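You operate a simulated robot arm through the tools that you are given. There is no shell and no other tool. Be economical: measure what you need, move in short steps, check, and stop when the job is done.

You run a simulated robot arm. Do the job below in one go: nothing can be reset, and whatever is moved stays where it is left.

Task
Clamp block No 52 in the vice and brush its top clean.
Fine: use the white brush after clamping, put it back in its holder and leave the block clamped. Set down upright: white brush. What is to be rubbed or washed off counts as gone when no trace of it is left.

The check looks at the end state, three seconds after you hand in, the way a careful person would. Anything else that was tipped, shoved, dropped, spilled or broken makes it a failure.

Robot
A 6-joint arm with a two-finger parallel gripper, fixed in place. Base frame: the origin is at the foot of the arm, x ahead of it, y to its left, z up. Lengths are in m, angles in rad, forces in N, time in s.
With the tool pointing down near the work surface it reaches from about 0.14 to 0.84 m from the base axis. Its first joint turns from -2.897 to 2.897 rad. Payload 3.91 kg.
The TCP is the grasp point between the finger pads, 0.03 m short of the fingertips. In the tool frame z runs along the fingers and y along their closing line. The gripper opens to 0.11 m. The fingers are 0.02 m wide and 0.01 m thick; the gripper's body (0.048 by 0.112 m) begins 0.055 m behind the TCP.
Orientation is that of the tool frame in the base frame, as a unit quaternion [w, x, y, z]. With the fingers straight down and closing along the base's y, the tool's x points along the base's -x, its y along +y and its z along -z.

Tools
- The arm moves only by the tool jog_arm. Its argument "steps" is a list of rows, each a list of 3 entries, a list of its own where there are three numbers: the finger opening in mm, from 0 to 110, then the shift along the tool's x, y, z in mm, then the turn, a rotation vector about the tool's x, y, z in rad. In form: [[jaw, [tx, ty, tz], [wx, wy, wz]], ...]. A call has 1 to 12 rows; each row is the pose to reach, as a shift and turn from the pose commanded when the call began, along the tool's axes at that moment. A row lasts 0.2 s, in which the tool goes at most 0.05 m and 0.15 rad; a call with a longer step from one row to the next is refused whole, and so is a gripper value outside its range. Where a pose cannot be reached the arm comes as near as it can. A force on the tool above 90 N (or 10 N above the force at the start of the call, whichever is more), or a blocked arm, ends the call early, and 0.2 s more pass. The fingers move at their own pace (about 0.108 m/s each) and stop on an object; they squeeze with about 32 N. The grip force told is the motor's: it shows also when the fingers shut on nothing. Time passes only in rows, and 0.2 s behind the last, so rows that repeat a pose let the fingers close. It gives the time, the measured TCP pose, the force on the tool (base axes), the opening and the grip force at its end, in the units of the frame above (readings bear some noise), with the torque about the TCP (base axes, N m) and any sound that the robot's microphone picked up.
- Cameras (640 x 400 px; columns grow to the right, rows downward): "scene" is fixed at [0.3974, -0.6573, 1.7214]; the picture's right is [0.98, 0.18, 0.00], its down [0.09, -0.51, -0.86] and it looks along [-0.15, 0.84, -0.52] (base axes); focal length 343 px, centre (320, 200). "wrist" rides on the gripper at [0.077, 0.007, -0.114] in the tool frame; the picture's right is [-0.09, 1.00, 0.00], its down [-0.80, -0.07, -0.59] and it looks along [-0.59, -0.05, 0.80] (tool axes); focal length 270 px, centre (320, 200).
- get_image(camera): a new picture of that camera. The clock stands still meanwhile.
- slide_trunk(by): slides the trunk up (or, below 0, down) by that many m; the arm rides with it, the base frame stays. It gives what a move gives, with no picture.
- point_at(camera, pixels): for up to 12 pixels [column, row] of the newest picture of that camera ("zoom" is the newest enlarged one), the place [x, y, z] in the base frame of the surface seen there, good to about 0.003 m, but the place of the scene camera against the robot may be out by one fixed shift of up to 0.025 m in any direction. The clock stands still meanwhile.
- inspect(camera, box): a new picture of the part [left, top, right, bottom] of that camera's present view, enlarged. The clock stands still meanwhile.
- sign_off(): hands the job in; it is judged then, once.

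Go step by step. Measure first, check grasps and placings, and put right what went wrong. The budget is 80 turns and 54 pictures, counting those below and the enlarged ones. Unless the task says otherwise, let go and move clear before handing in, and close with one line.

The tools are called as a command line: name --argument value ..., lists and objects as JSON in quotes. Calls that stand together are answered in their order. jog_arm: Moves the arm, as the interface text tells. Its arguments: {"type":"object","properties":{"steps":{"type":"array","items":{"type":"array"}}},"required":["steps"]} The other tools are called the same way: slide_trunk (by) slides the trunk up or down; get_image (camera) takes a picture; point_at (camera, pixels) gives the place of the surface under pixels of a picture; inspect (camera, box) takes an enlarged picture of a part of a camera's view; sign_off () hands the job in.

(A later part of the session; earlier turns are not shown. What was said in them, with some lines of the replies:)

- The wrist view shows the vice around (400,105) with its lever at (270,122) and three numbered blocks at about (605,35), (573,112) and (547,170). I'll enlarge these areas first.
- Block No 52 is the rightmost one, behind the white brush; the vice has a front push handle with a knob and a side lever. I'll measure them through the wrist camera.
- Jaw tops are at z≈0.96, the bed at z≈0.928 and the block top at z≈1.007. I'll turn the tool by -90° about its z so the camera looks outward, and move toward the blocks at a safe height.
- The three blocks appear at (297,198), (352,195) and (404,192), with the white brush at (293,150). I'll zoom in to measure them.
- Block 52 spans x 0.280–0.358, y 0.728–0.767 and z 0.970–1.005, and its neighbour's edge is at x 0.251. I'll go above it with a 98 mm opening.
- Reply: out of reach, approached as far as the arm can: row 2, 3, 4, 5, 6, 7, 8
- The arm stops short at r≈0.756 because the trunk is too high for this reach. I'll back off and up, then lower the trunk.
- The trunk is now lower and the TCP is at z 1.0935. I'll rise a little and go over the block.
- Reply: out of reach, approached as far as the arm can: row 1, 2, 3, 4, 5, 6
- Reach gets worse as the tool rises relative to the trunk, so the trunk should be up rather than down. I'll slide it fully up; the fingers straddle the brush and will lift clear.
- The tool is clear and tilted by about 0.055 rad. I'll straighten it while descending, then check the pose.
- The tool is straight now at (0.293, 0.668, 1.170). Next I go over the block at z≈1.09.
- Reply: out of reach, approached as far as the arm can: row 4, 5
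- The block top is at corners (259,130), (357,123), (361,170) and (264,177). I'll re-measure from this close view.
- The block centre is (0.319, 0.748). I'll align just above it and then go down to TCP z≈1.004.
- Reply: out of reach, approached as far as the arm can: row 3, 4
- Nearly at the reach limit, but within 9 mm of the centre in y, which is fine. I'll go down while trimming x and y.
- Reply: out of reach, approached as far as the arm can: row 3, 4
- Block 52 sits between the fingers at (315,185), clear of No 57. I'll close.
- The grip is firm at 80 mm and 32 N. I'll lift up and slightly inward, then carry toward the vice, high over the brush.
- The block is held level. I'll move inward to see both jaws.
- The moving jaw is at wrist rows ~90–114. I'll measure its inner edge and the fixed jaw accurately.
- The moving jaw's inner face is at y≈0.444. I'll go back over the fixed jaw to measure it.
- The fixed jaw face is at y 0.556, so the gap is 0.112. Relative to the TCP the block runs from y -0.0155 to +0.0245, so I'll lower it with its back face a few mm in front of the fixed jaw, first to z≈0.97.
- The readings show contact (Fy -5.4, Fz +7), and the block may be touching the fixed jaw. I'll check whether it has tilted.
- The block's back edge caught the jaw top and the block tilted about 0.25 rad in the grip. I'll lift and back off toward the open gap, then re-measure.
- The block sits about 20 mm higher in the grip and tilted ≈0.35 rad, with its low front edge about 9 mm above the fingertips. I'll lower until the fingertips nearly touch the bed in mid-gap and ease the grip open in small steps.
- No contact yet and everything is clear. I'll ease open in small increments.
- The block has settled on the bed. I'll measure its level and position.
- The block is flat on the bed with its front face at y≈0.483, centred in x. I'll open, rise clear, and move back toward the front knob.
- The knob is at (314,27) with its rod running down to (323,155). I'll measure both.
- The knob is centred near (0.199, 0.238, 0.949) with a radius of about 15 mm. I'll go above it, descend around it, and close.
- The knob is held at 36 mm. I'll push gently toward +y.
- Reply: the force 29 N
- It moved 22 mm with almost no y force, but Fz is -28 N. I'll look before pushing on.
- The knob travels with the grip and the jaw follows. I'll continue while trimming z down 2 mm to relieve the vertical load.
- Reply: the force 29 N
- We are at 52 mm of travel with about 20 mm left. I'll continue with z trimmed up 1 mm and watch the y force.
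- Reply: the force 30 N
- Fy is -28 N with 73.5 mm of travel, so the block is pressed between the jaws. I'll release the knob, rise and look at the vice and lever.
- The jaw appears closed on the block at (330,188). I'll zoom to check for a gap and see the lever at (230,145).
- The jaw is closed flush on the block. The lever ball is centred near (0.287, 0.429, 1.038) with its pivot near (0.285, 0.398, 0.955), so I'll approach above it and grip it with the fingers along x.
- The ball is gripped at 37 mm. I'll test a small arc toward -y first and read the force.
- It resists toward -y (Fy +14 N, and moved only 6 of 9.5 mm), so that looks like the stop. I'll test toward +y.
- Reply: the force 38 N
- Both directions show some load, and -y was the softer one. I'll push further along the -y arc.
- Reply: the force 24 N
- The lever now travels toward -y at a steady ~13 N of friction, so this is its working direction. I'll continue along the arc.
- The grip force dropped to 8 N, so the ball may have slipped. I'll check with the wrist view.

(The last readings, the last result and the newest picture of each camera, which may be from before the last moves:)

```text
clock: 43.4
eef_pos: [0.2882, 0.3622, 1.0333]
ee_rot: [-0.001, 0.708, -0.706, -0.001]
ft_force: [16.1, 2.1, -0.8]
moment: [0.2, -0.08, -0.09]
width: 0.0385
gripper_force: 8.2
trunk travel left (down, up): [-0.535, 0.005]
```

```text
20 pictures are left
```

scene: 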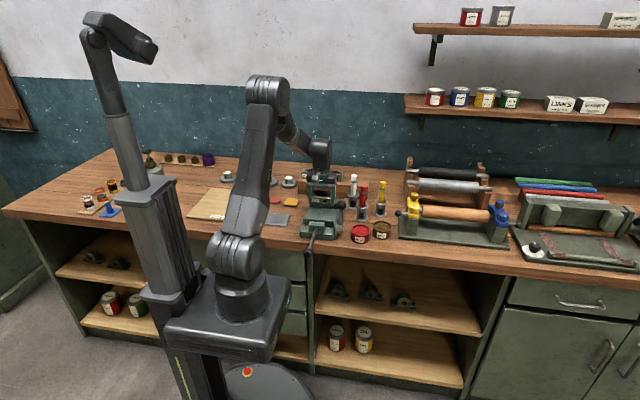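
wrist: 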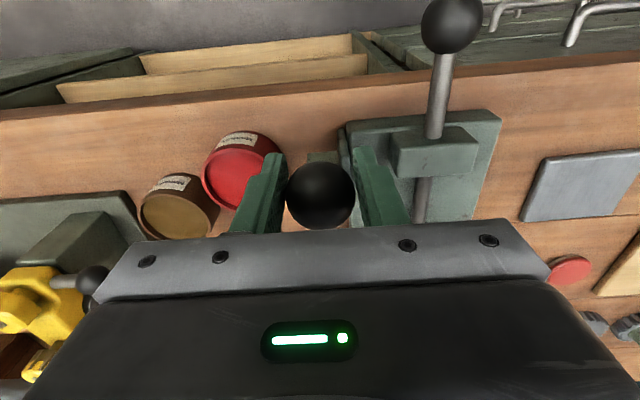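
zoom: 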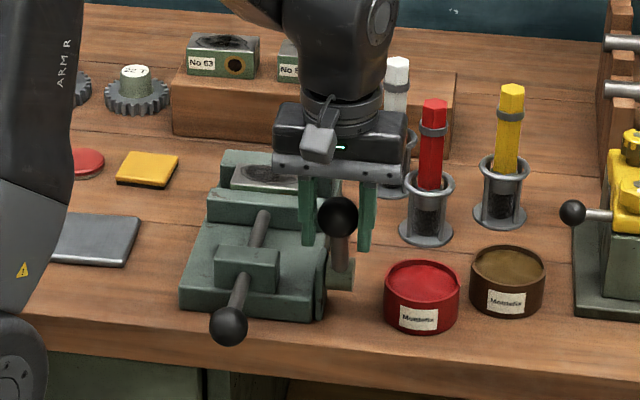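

The ball is still between the pads and the lever now leans forward. I'll continue down the arc.

jog_arm --steps '[[20, [8, 0, 4], [0, 0, 0]], [20, [16.7, 0, 9.2], [0, 0, 0]], [20, [24, 0, 15], [0, 0, 0]], [20, [31.3, 0, 21.5], [0, 0, 0]], [20, [37.5, 0, 28.5], [0, 0, 0]], [20, [43.2, 0, 36.4], [0, 0, 0]]]'

get_image --camera "wrist"

```text
clock: 44.8
eef_pos: [0.2879, 0.3192, 0.9974]
ee_rot: [0.0, -0.706, 0.708, 0.002]
ft_force: [28.0, -5.7, 11.7]
moment: [0.85, 0.19, -0.29]
width: 0.0364
gripper_force: 44.5
trunk travel left (down, up): [-0.535, 0.005]
```

```text
19 pictures are left
```

wrist: 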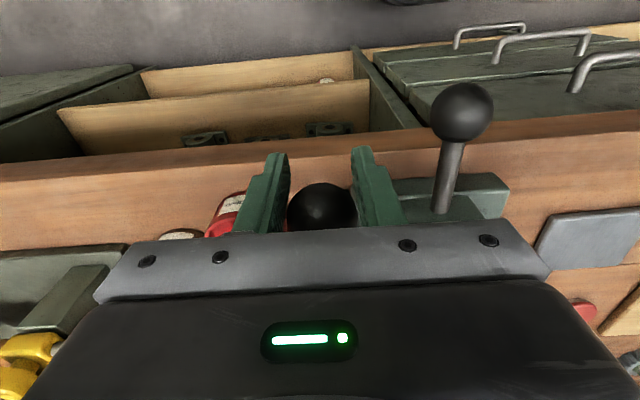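

The ball now lags behind the fingers at (320,212). I'll measure where it actually is.

point_at --camera "wrist" --pixels '[[320, 205], [300, 205], [340, 205], [320, 190], [320, 225]]'

```text
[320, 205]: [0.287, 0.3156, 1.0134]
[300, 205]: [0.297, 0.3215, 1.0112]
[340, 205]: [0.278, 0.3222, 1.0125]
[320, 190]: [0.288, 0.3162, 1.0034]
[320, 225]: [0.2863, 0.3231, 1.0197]
```

The ball centre is near (0.327, 0.999), so the lever is following. I'll continue to its stop.

jog_arm --steps '[[20, [2, 0, 8], [0, 0, 0]], [20, [4, 0, 16], [0, 0, 0]], [20, [6, 0, 24], [0, 0, 0]], [20, [7, 0, 32], [0, 0, 0]]]'

inspect --camera "scene" --box '[280, 160, 390, 260]'

```text
clock: 45.8
eef_pos: [0.2875, 0.3117, 0.9655]
ee_rot: [0.0, -0.707, 0.707, 0.003]
ft_force: [28.4, -20.6, 7.4]
moment: [0.46, 1.04, -0.63]
width: 0.0342
gripper_force: 14.0
trunk travel left (down, up): [-0.535, 0.005]
```

```text
4.00 times, centred on (335, 210) of scene
```

zoom: 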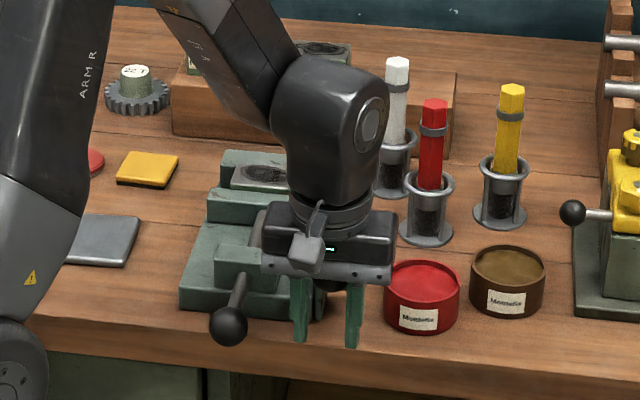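

The ball is slipping out behind the pads. I'll open, rise, and look at the lever's position.

jog_arm --steps '[[60, [0, 0, 0], [0, 0, 0]], [60, [0, 0, 0], [0, 0, 0]], [60, [0, 0, -30], [0, 0, 0]], [60, [0, 0, -75], [0, 0, 0]], [60, [0, 0, -120], [0, 0, 0]], [60, [0, 30, -165], [0, 0, 0]], [60, [-15, 60, -185], [0, 0, 0]], [60, [-15, 60, -185], [0, 0, 0]]]'

get_image --camera "wrist"

```text
refused: row 6 steps farther than a row can; nothing moved
```

```text
17 pictures are left
```

wrist: 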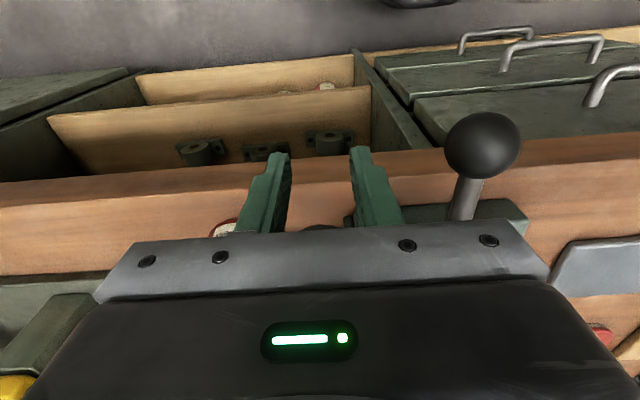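

Nothing moved because one step was too long. I'll retry with shorter steps.

jog_arm --steps '[[60, [0, 0, 0], [0, 0, 0]], [60, [0, 0, 0], [0, 0, 0]], [60, [0, 0, -30], [0, 0, 0]], [60, [0, 0, -75], [0, 0, 0]], [60, [0, 0, -115], [0, 0, 0]], [60, [0, 25, -150], [0, 0, 0]], [60, [-15, 55, -175], [0, 0, 0]], [60, [-15, 55, -175], [0, 0, 0]]]'

get_image --camera "wrist"

```text
clock: 47.6
eef_pos: [0.234, 0.3278, 1.1414]
ee_rot: [-0.001, 0.708, -0.707, 0.001]
ft_force: [-1.2, 0.5, 0.8]
moment: [-0.01, 0.0, 0.02]
width: 0.06
gripper_force: 0.1
trunk travel left (down, up): [-0.535, 0.005]
```

```text
16 pictures are left
```

wrist: 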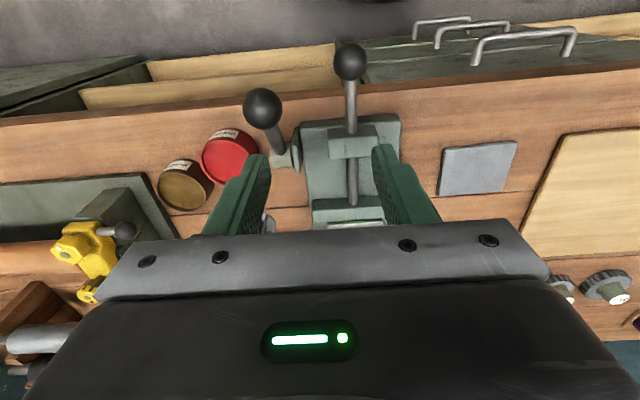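

point_at --camera "wrist" --pixels '[[262, 108], [262, 95], [272, 128], [281, 148], [290, 157], [350, 62], [350, 203], [350, 220]]'

```text
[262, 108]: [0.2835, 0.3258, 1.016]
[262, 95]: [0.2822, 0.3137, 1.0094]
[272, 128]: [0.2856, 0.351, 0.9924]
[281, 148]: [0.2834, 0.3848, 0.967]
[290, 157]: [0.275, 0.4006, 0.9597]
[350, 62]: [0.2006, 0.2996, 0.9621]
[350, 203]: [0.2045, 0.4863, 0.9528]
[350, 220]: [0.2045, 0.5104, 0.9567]
```

The ball centre is at about (0.287, 0.331, 0.999), so the lever stopped near 0.93 rad forward of vertical while the pads slipped. I'll press down on the ball from above with closed fingers to see whether this is the end stop.

jog_arm --steps '[[30, [0, -30, 20], [0, 0, 0]], [0, [-5, -53, 45], [0, 0, 0]], [0, [-5, -53, 75], [0, 0, 0]], [0, [-5, -53, 85], [0, 0, 0]], [0, [-5, -53, 95], [0, 0, 0]], [0, [-5, -53, 99], [0, 0, 0]], [0, [-5, -53, 103], [0, 0, 0]]]'

```text
clock: 49.2
eef_pos: [0.2846, 0.3323, 1.0457]
ee_rot: [0.009, -0.707, 0.707, 0.002]
ft_force: [9.4, -8.0, 92.0]
moment: [-0.52, -0.55, -0.43]
width: 0.0002
gripper_force: 32.1
trunk travel left (down, up): [-0.535, 0.005]
```

92 N and the ball did not move, so the lever is at its locked end stop. I'll back off and go to look at the white brush.

jog_arm --steps '[[0, [-5, -53, 0], [0, 0, 0]]]'

```text
refused: row 1 steps farther than a row can; nothing moved
```

jog_arm --steps '[[0, [0, 0, -30], [0, 0, 0]], [30, [0, 0, -70], [0, 0, 0]], [60, [-30, 0, -100], [0, 0, 0]], [60, [-70, 0, -115], [0, 0, 0]], [60, [-110, -10, -115], [0, 0, 0]], [60, [-150, -15, -115], [0, 0, 0]], [60, [-195, -20, -115], [0, 0, 0]], [60, [-215, -22, -115], [0, 0, 0]], [60, [-215, -22, -115], [0, 0, 0]]]'

get_image --camera "wrist"

```text
clock: 51.2
eef_pos: [0.3051, 0.5502, 1.1541]
ee_rot: [0.002, -0.707, 0.707, 0.0]
ft_force: [0.3, 0.6, -0.2]
moment: [-0.01, 0.0, 0.02]
width: 0.0602
gripper_force: 0.1
trunk travel left (down, up): [-0.535, 0.005]
```

```text
15 pictures are left
```

wrist: 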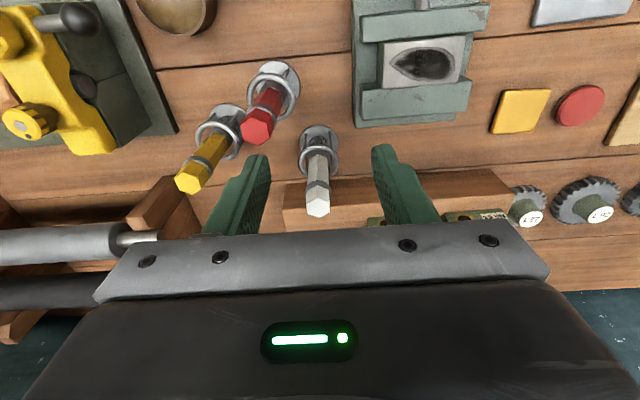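

The brush stands at (317,205) and the clamped block at (420,65). I'll zoom in on both.

inspect --camera "wrist" --box '[250, 20, 490, 220]'

point_at --camera "wrist" --pixels '[[318, 208], [307, 210], [329, 208], [318, 188], [318, 165], [318, 145], [303, 140], [338, 140], [318, 127], [257, 130], [192, 180], [386, 62]]'

```text
2.00 times, centred on (370, 120) of wrist
```

zoom: 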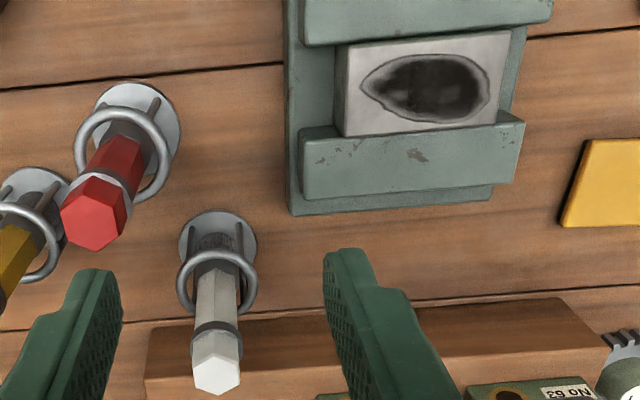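

```text
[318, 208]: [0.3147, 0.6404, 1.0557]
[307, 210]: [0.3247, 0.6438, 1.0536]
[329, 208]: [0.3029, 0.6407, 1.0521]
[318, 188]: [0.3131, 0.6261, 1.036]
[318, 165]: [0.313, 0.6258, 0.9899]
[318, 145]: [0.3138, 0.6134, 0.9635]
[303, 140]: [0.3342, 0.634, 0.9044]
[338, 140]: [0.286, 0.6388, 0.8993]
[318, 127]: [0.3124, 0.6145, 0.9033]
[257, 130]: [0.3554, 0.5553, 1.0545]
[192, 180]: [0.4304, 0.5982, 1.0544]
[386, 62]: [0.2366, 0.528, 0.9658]
```

The brush axis is at (0.3135, 0.638), with its top at z 1.055 and the holder ring at z 0.9635. I'll record the block corners, then go down over the handle to TCP z 1.032 and close.

point_at --camera "zoom" --pixels '[[350, 50], [505, 36], [348, 130], [495, 120], [420, 45], [420, 122], [362, 90], [490, 80], [420, 160]]'

jog_arm --steps '[[60, [-30, -3, 5], [0, 0, 0]], [60, [-60, -6, 15], [0, 0, 0]], [60, [-88, -8.5, 30], [0, 0, 0]], [60, [-88, -8.5, 65], [0, 0, 0]], [60, [-88, -8.5, 95], [0, 0, 0]], [60, [-88, -8.5, 122], [0, 0, 0]], [60, [-88, -8.5, 122], [0, 0, 0]], [40, [-88, -8.5, 122], [0, 0, 0]], [10, [-88, -8.5, 122], [0, 0, 0]], [10, [-88, -8.5, 122], [0, 0, 0]], [10, [-88, -8.5, 122], [0, 0, 0]]]'

get_image --camera "wrist"

```text
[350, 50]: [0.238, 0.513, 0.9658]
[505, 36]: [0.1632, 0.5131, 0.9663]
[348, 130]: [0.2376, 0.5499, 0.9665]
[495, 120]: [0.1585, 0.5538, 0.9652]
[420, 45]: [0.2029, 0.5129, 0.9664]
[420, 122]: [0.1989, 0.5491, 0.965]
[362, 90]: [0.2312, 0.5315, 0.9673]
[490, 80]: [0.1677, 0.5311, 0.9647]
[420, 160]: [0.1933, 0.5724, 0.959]
```

```text
clock: 53.6
eef_pos: [0.3135, 0.6348, 1.0306]
ee_rot: [-0.001, 0.707, -0.707, 0.0]
ft_force: [0.1, 0.7, 0.3]
moment: [-0.02, -0.03, -0.03]
width: 0.0259
gripper_force: 31.8
trunk travel left (down, up): [-0.535, 0.005]
```

```text
13 pictures are left
```

wrist: 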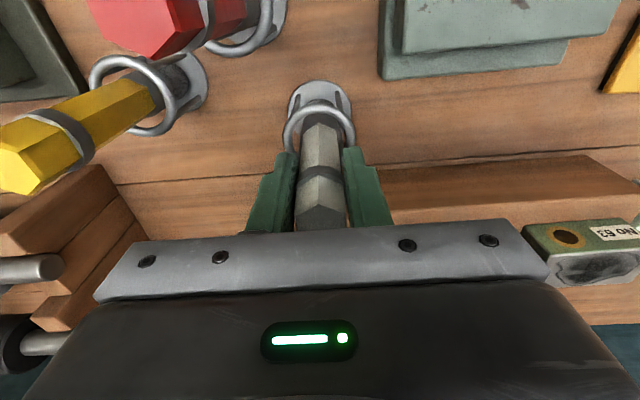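

The handle is gripped at 26 mm and I'll remember the grasp pose (0.3135, 0.635, 1.0306). I'll lift straight up, then move over to the clamped block.

jog_arm --steps '[[10, [0, 0, -15], [0, 0, 0]], [10, [0, 0, -45], [0, 0, 0]], [10, [0, 0, -85], [0, 0, 0]], [10, [0, 0, -125], [0, 0, 0]], [10, [25, 25, -130], [0, 0, 0]], [10, [50, 55, -130], [0, 0, 0]], [10, [75, 85, -130], [0, 0, 0]], [10, [102, 114, -130], [0, 0, 0]], [10, [102, 114, -130], [0, 0, 0]]]'

inspect --camera "scene" --box '[280, 140, 380, 240]'

```text
clock: 55.6
eef_pos: [0.1997, 0.533, 1.1602]
ee_rot: [-0.001, 0.707, -0.707, 0.0]
ft_force: [-0.3, -0.7, -0.6]
moment: [0.01, -0.02, -0.03]
width: 0.026
gripper_force: 31.8
trunk travel left (down, up): [-0.535, 0.005]
```

```text
4.00 times, centred on (330, 190) of scene
```

zoom: 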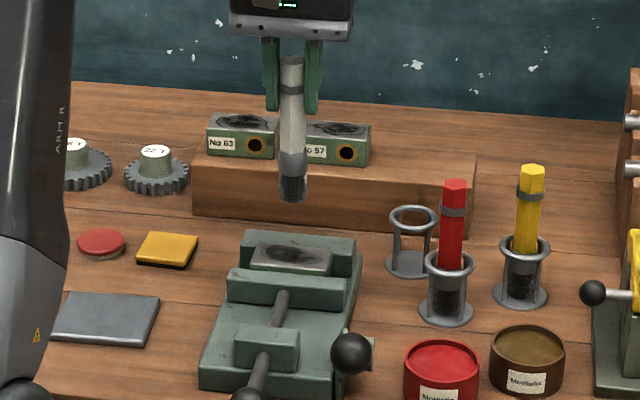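

The brush hangs upright with bristles ending at zoom (294,200). I'll measure the tip height relative to the grip.

point_at --camera "zoom" --pixels '[[293, 192], [293, 198], [293, 170], [292, 62], [290, 250], [290, 262], [292, 58]]'

```text
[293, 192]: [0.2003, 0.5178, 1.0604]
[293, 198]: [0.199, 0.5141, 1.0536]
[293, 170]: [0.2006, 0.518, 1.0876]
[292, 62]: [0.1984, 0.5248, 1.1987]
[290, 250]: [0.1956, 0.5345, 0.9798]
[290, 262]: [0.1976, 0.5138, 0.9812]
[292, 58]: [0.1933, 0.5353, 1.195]
```

The scene z bias is about +0.0147, so the bristle tip is about 0.1235 below the TCP and contact should come near TCP z 1.089. I'll descend to that and read the force.

jog_arm --steps '[[10, [0, 0, 30], [0, 0, 0]], [10, [0, 0, 55], [0, 0, 0]], [10, [0, 0, 66], [0, 0, 0]], [10, [0, 0, 70], [0, 0, 0]], [10, [0, 0, 72], [0, 0, 0]], [10, [0, 0, 72], [0, 0, 0]]]'

```text
clock: 57.0
eef_pos: [0.2005, 0.5334, 1.092]
ee_rot: [0.004, -0.707, 0.708, 0.001]
ft_force: [1.4, 1.3, 28.2]
moment: [0.24, 0.35, 0.03]
width: 0.0258
gripper_force: 31.7
trunk travel left (down, up): [-0.535, 0.005]
```

Contact shows 28 N at z 1.092. I'll ease the pressure by about 1.5 mm and stroke across the top along x in rows.

jog_arm --steps '[[10, [0, -18, -1.5], [0, 0, 0]], [10, [0, -36, -1.5], [0, 0, 0]], [10, [11, -36, -1.5], [0, 0, 0]], [10, [11, -12, -1.5], [0, 0, 0]], [10, [11, 12, -1.5], [0, 0, 0]], [10, [11, 36, -1.5], [0, 0, 0]], [10, [0, 36, -1.5], [0, 0, 0]], [10, [0, 12, -1.5], [0, 0, 0]], [10, [0, -12, -1.5], [0, 0, 0]], [10, [0, -36, -1.5], [0, 0, 0]], [10, [-11, -36, -1.5], [0, 0, 0]], [10, [-11, -12, -1.5], [0, 0, 0]]]'

inspect --camera "scene" --box '[280, 150, 370, 240]'

```text
clock: 59.6
eef_pos: [0.2124, 0.5451, 1.0908]
ee_rot: [0.001, -0.706, 0.709, -0.001]
ft_force: [0.1, -1.0, 10.7]
moment: [-0.07, -0.4, 0.02]
width: 0.026
gripper_force: 32.3
trunk travel left (down, up): [-0.535, 0.005]
```

```text
4.44 times, centred on (325, 195) of scene
```

zoom: 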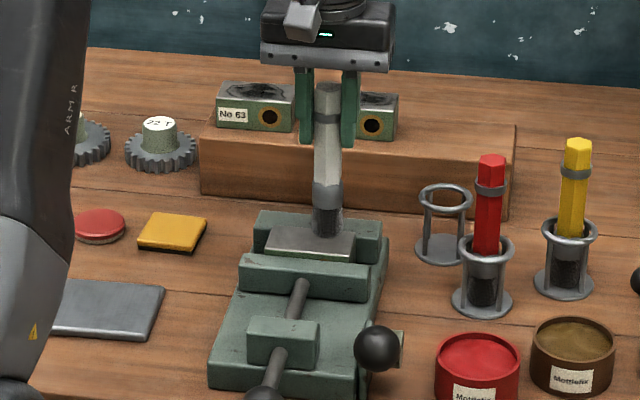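

The block already looks mostly clean at zoom (310,240). I'll finish the last row and go over it all once more.

jog_arm --steps '[[10, [0, 24, 0.5], [0, 0, 0]], [10, [0, 48, 0.5], [0, 0, 0]], [10, [6, 48, 0.5], [0, 0, 0]], [10, [6, 24, 0.5], [0, 0, 0]], [10, [6, 0, 0.5], [0, 0, 0]], [10, [6, -24, 0.5], [0, 0, 0]], [10, [17, -24, 0.5], [0, 0, 0]], [10, [17, 0, 0.5], [0, 0, 0]], [10, [17, 24, 0.5], [0, 0, 0]], [10, [17, 48, 0.5], [0, 0, 0]], [10, [17, 48, -20], [0, 0, 0]], [10, [17, 48, -65], [0, 0, 0]]]'

inspect --camera "scene" --box '[290, 190, 350, 230]'

```text
clock: 62.2
eef_pos: [0.1645, 0.5279, 1.1553]
ee_rot: [0.001, -0.707, 0.707, -0.001]
ft_force: [-0.4, 0.5, -1.4]
moment: [-0.01, -0.02, -0.01]
width: 0.0257
gripper_force: 31.8
trunk travel left (down, up): [-0.535, 0.005]
```

```text
10.00 times, centred on (320, 210) of scene
```

zoom: 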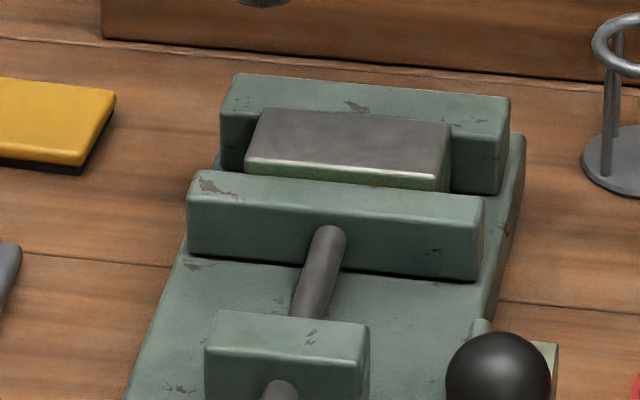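

The top looks clean. I'll carry the brush back above its holder at (0.3135, 0.635).

jog_arm --steps '[[10, [-20, -28, -5], [0, 0, 0]], [10, [-42, -58, -5], [0, 0, 0]], [10, [-64, -88, -5], [0, 0, 0]], [10, [-86, -118, -5], [0, 0, 0]], [10, [-107, -149, -5], [0, 0, 0]], [10, [-107, -149, -5], [0, 0, 0]]]'

inspect --camera "scene" --box '[310, 130, 400, 220]'

inspect --camera "wrist" --box '[220, 60, 420, 240]'

```text
clock: 63.6
eef_pos: [0.3131, 0.6356, 1.1608]
ee_rot: [0.001, -0.707, 0.707, 0.0]
ft_force: [0.3, -0.5, 0.0]
moment: [0.0, 0.02, 0.02]
width: 0.0259
gripper_force: 32.2
trunk travel left (down, up): [-0.535, 0.005]
```

```text
4.44 times, centred on (355, 175) of scene
```

zoom: 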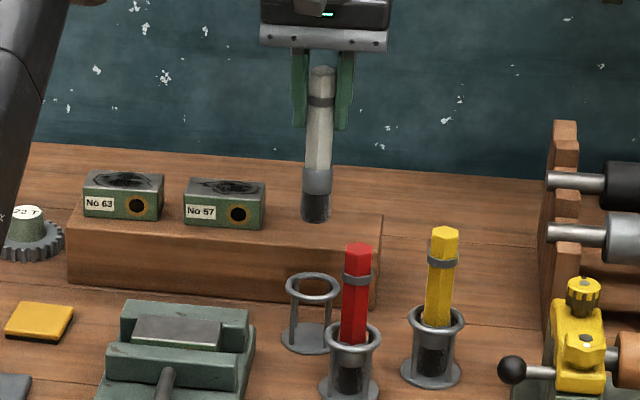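

```text
2.22 times, centred on (320, 150) of wrist
```

zoom: 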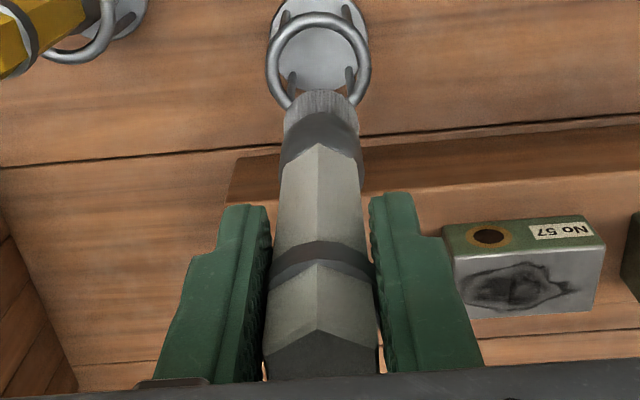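

The brush hangs in line with the holder. I'll check its tilt and the ring centre before lowering.

point_at --camera "zoom" --pixels '[[318, 300], [318, 190], [320, 150], [320, 120], [320, 92], [320, 18], [272, 62], [366, 62], [290, 98], [352, 95]]'

```text
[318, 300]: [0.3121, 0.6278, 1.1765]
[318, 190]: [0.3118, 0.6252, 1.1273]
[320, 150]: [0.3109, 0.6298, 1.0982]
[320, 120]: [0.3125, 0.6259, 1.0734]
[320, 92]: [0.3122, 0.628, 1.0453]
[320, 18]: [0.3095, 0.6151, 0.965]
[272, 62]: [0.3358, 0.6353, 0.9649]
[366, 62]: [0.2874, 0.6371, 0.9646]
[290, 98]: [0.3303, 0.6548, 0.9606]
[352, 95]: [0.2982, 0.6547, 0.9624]
```

The brush is vertical at about (0.312, 0.638) and the ring is centred at (0.3116, 0.637). I'll lower it into the holder.

jog_arm --steps '[[10, [0, 0, 35], [0, 0, 0]], [10, [0, 0, 65], [0, 0, 0]], [10, [0, 0, 90], [0, 0, 0]], [10, [0, 0, 110], [0, 0, 0]], [10, [0, 0, 122], [0, 0, 0]], [10, [0, 0, 127], [0, 0, 0]], [10, [0, 0, 128.5], [0, 0, 0]], [10, [0, 0, 128.5], [0, 0, 0]]]'

```text
clock: 65.4
eef_pos: [0.3132, 0.6338, 1.0317]
ee_rot: [-0.001, 0.708, -0.707, -0.001]
ft_force: [-0.2, -0.1, -0.1]
moment: [0.03, -0.02, 0.0]
width: 0.0258
gripper_force: 32.0
trunk travel left (down, up): [-0.535, 0.005]
```

No contact yet. I'll go down in 1 mm steps.

jog_arm --steps '[[10, [0, 0, 1], [0, 0, 0]], [10, [0, 0, 2], [0, 0, 0]], [10, [0, 0, 3], [0, 0, 0]], [10, [0, 0, 3], [0, 0, 0]]]'

```text
clock: 66.4
eef_pos: [0.3138, 0.6355, 1.0299]
ee_rot: [-0.002, 0.707, -0.707, -0.001]
ft_force: [-1.6, 0.9, 4.7]
moment: [0.03, 0.23, 0.03]
width: 0.0259
gripper_force: 31.8
trunk travel left (down, up): [-0.535, 0.005]
```

The bristles are on the holder floor (Fz +4.7 N). I'll open gently and rise straight up.

jog_arm --steps '[[26, [0, 0, 0], [0, 0, 0]], [30, [0, 0, 0], [0, 0, 0]], [44, [0, 0, 0], [0, 0, 0]], [60, [0, 0, 0], [0, 0, 0]], [60, [0, 0, -20], [0, 0, 0]], [60, [0, 0, -50], [0, 0, 0]], [60, [0, 0, -90], [0, 0, 0]], [60, [25, 5, -125], [0, 0, 0]], [60, [55, 10, -125], [0, 0, 0]], [60, [85, 15, -125], [0, 0, 0]], [60, [110, 30, -125], [0, 0, 0]]]'

get_image --camera "wrist"

```text
clock: 68.8
eef_pos: [0.2834, 0.5249, 1.1554]
ee_rot: [-0.002, 0.707, -0.707, 0.0]
ft_force: [-0.4, 0.0, 0.3]
moment: [-0.02, -0.03, -0.01]
width: 0.0598
gripper_force: 0.0
trunk travel left (down, up): [-0.535, 0.005]
```

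```text
7 pictures are left
```

wrist: 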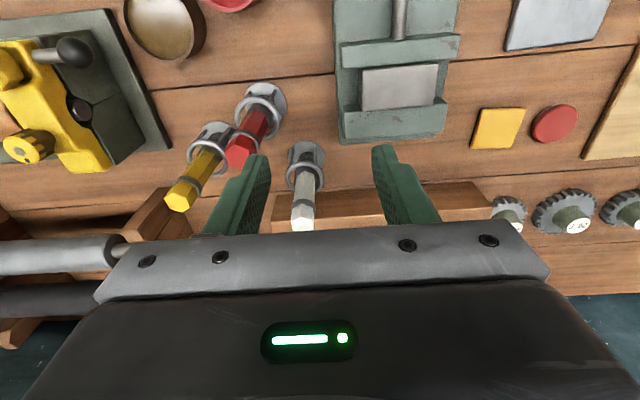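

The brush is back in its holder and upright at (303,205). I'll zoom on the block top to look for traces.

inspect --camera "wrist" --box '[330, 40, 470, 130]'

inspect --camera "scene" --box '[280, 150, 390, 250]'

```text
4.44 times, centred on (400, 85) of wrist
```

zoom: 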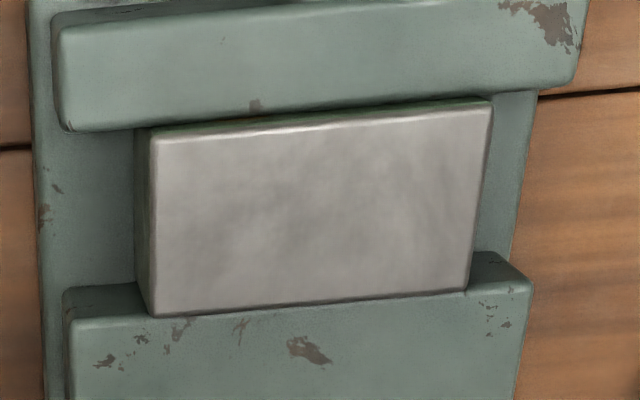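

```text
4.00 times, centred on (335, 200) of scene
```

zoom: 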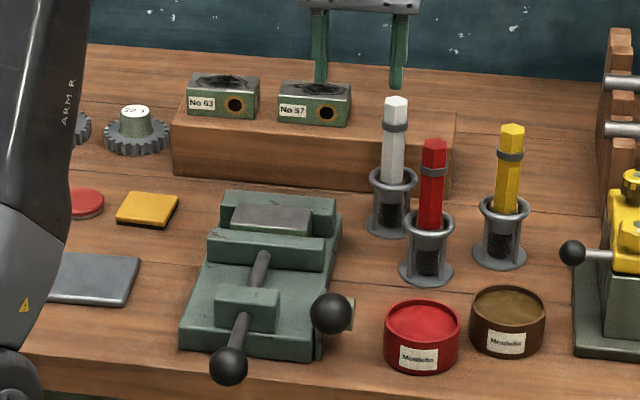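

The top shows only faint, even mottling with no stain outline. I'll take one closer look to be sure.

jog_arm --steps '[[60, [30, 40, 20], [0, 0, 0]], [60, [55, 70, 50], [0, 0, 0]], [60, [65, 83, 80], [0, 0, 0]], [60, [65, 83, 80], [0, 0, 0]]]'

inspect --camera "wrist" --box '[230, 110, 410, 230]'

```text
refused: row 1 steps farther than a row can; nothing moved
```

```text
3.33 times, centred on (320, 170) of wrist
```

zoom: 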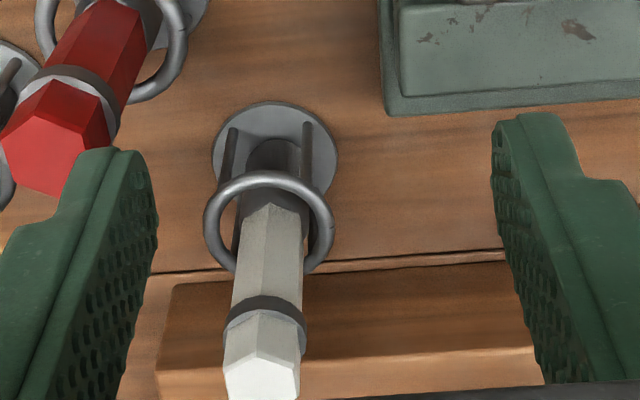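

The first step was too long, so nothing moved, but the view confirms the brush stands in its ring. I'll repeat with shorter steps.

jog_arm --steps '[[60, [20, 30, 10], [0, 0, 0]], [60, [40, 60, 25], [0, 0, 0]], [60, [60, 83, 45], [0, 0, 0]], [60, [65, 83, 70], [0, 0, 0]], [60, [65, 83, 70], [0, 0, 0]]]'

get_image --camera "wrist"

```text
clock: 70.0
eef_pos: [0.1994, 0.46, 1.0829]
ee_rot: [-0.002, 0.707, -0.707, 0.001]
ft_force: [0.2, 0.0, 0.0]
moment: [0.0, -0.01, -0.02]
width: 0.0601
gripper_force: 0.1
trunk travel left (down, up): [-0.535, 0.005]
```

```text
3 pictures are left
```

wrist: 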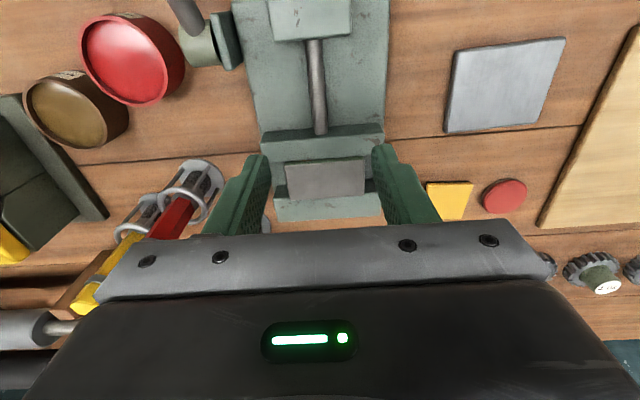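

inspect --camera "wrist" --box '[265, 140, 385, 220]'

```text
5.00 times, centred on (325, 180) of wrist
```

zoom: 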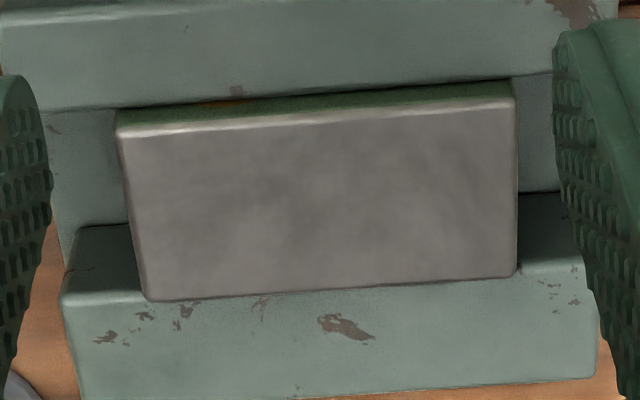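

The block top is bare metal with no dark patch or outline, and it sits flush between the jaws. I'll rise clear and hand in.

jog_arm --steps '[[60, [0, 0, -40], [0, 0, 0]], [60, [0, 0, -80], [0, 0, 0]], [60, [0, 0, -110], [0, 0, 0]]]'

sign_off

```text
clock: 70.8
eef_pos: [0.1995, 0.46, 1.1945]
ee_rot: [0.001, -0.706, 0.708, 0.0]
ft_force: [0.0, -0.1, -0.9]
moment: [0.02, 0.03, 0.0]
width: 0.0599
gripper_force: 0.0
trunk travel left (down, up): [-0.535, 0.005]
```

```text
The job is handed in.
```

Block No 52 is clamped in the vice with the lever at its end stop, its top is brushed clean, and the white brush stands upright in its holder; while placing it, the block caught the fixed jaw and dropped about 1 cm onto the vice bed.
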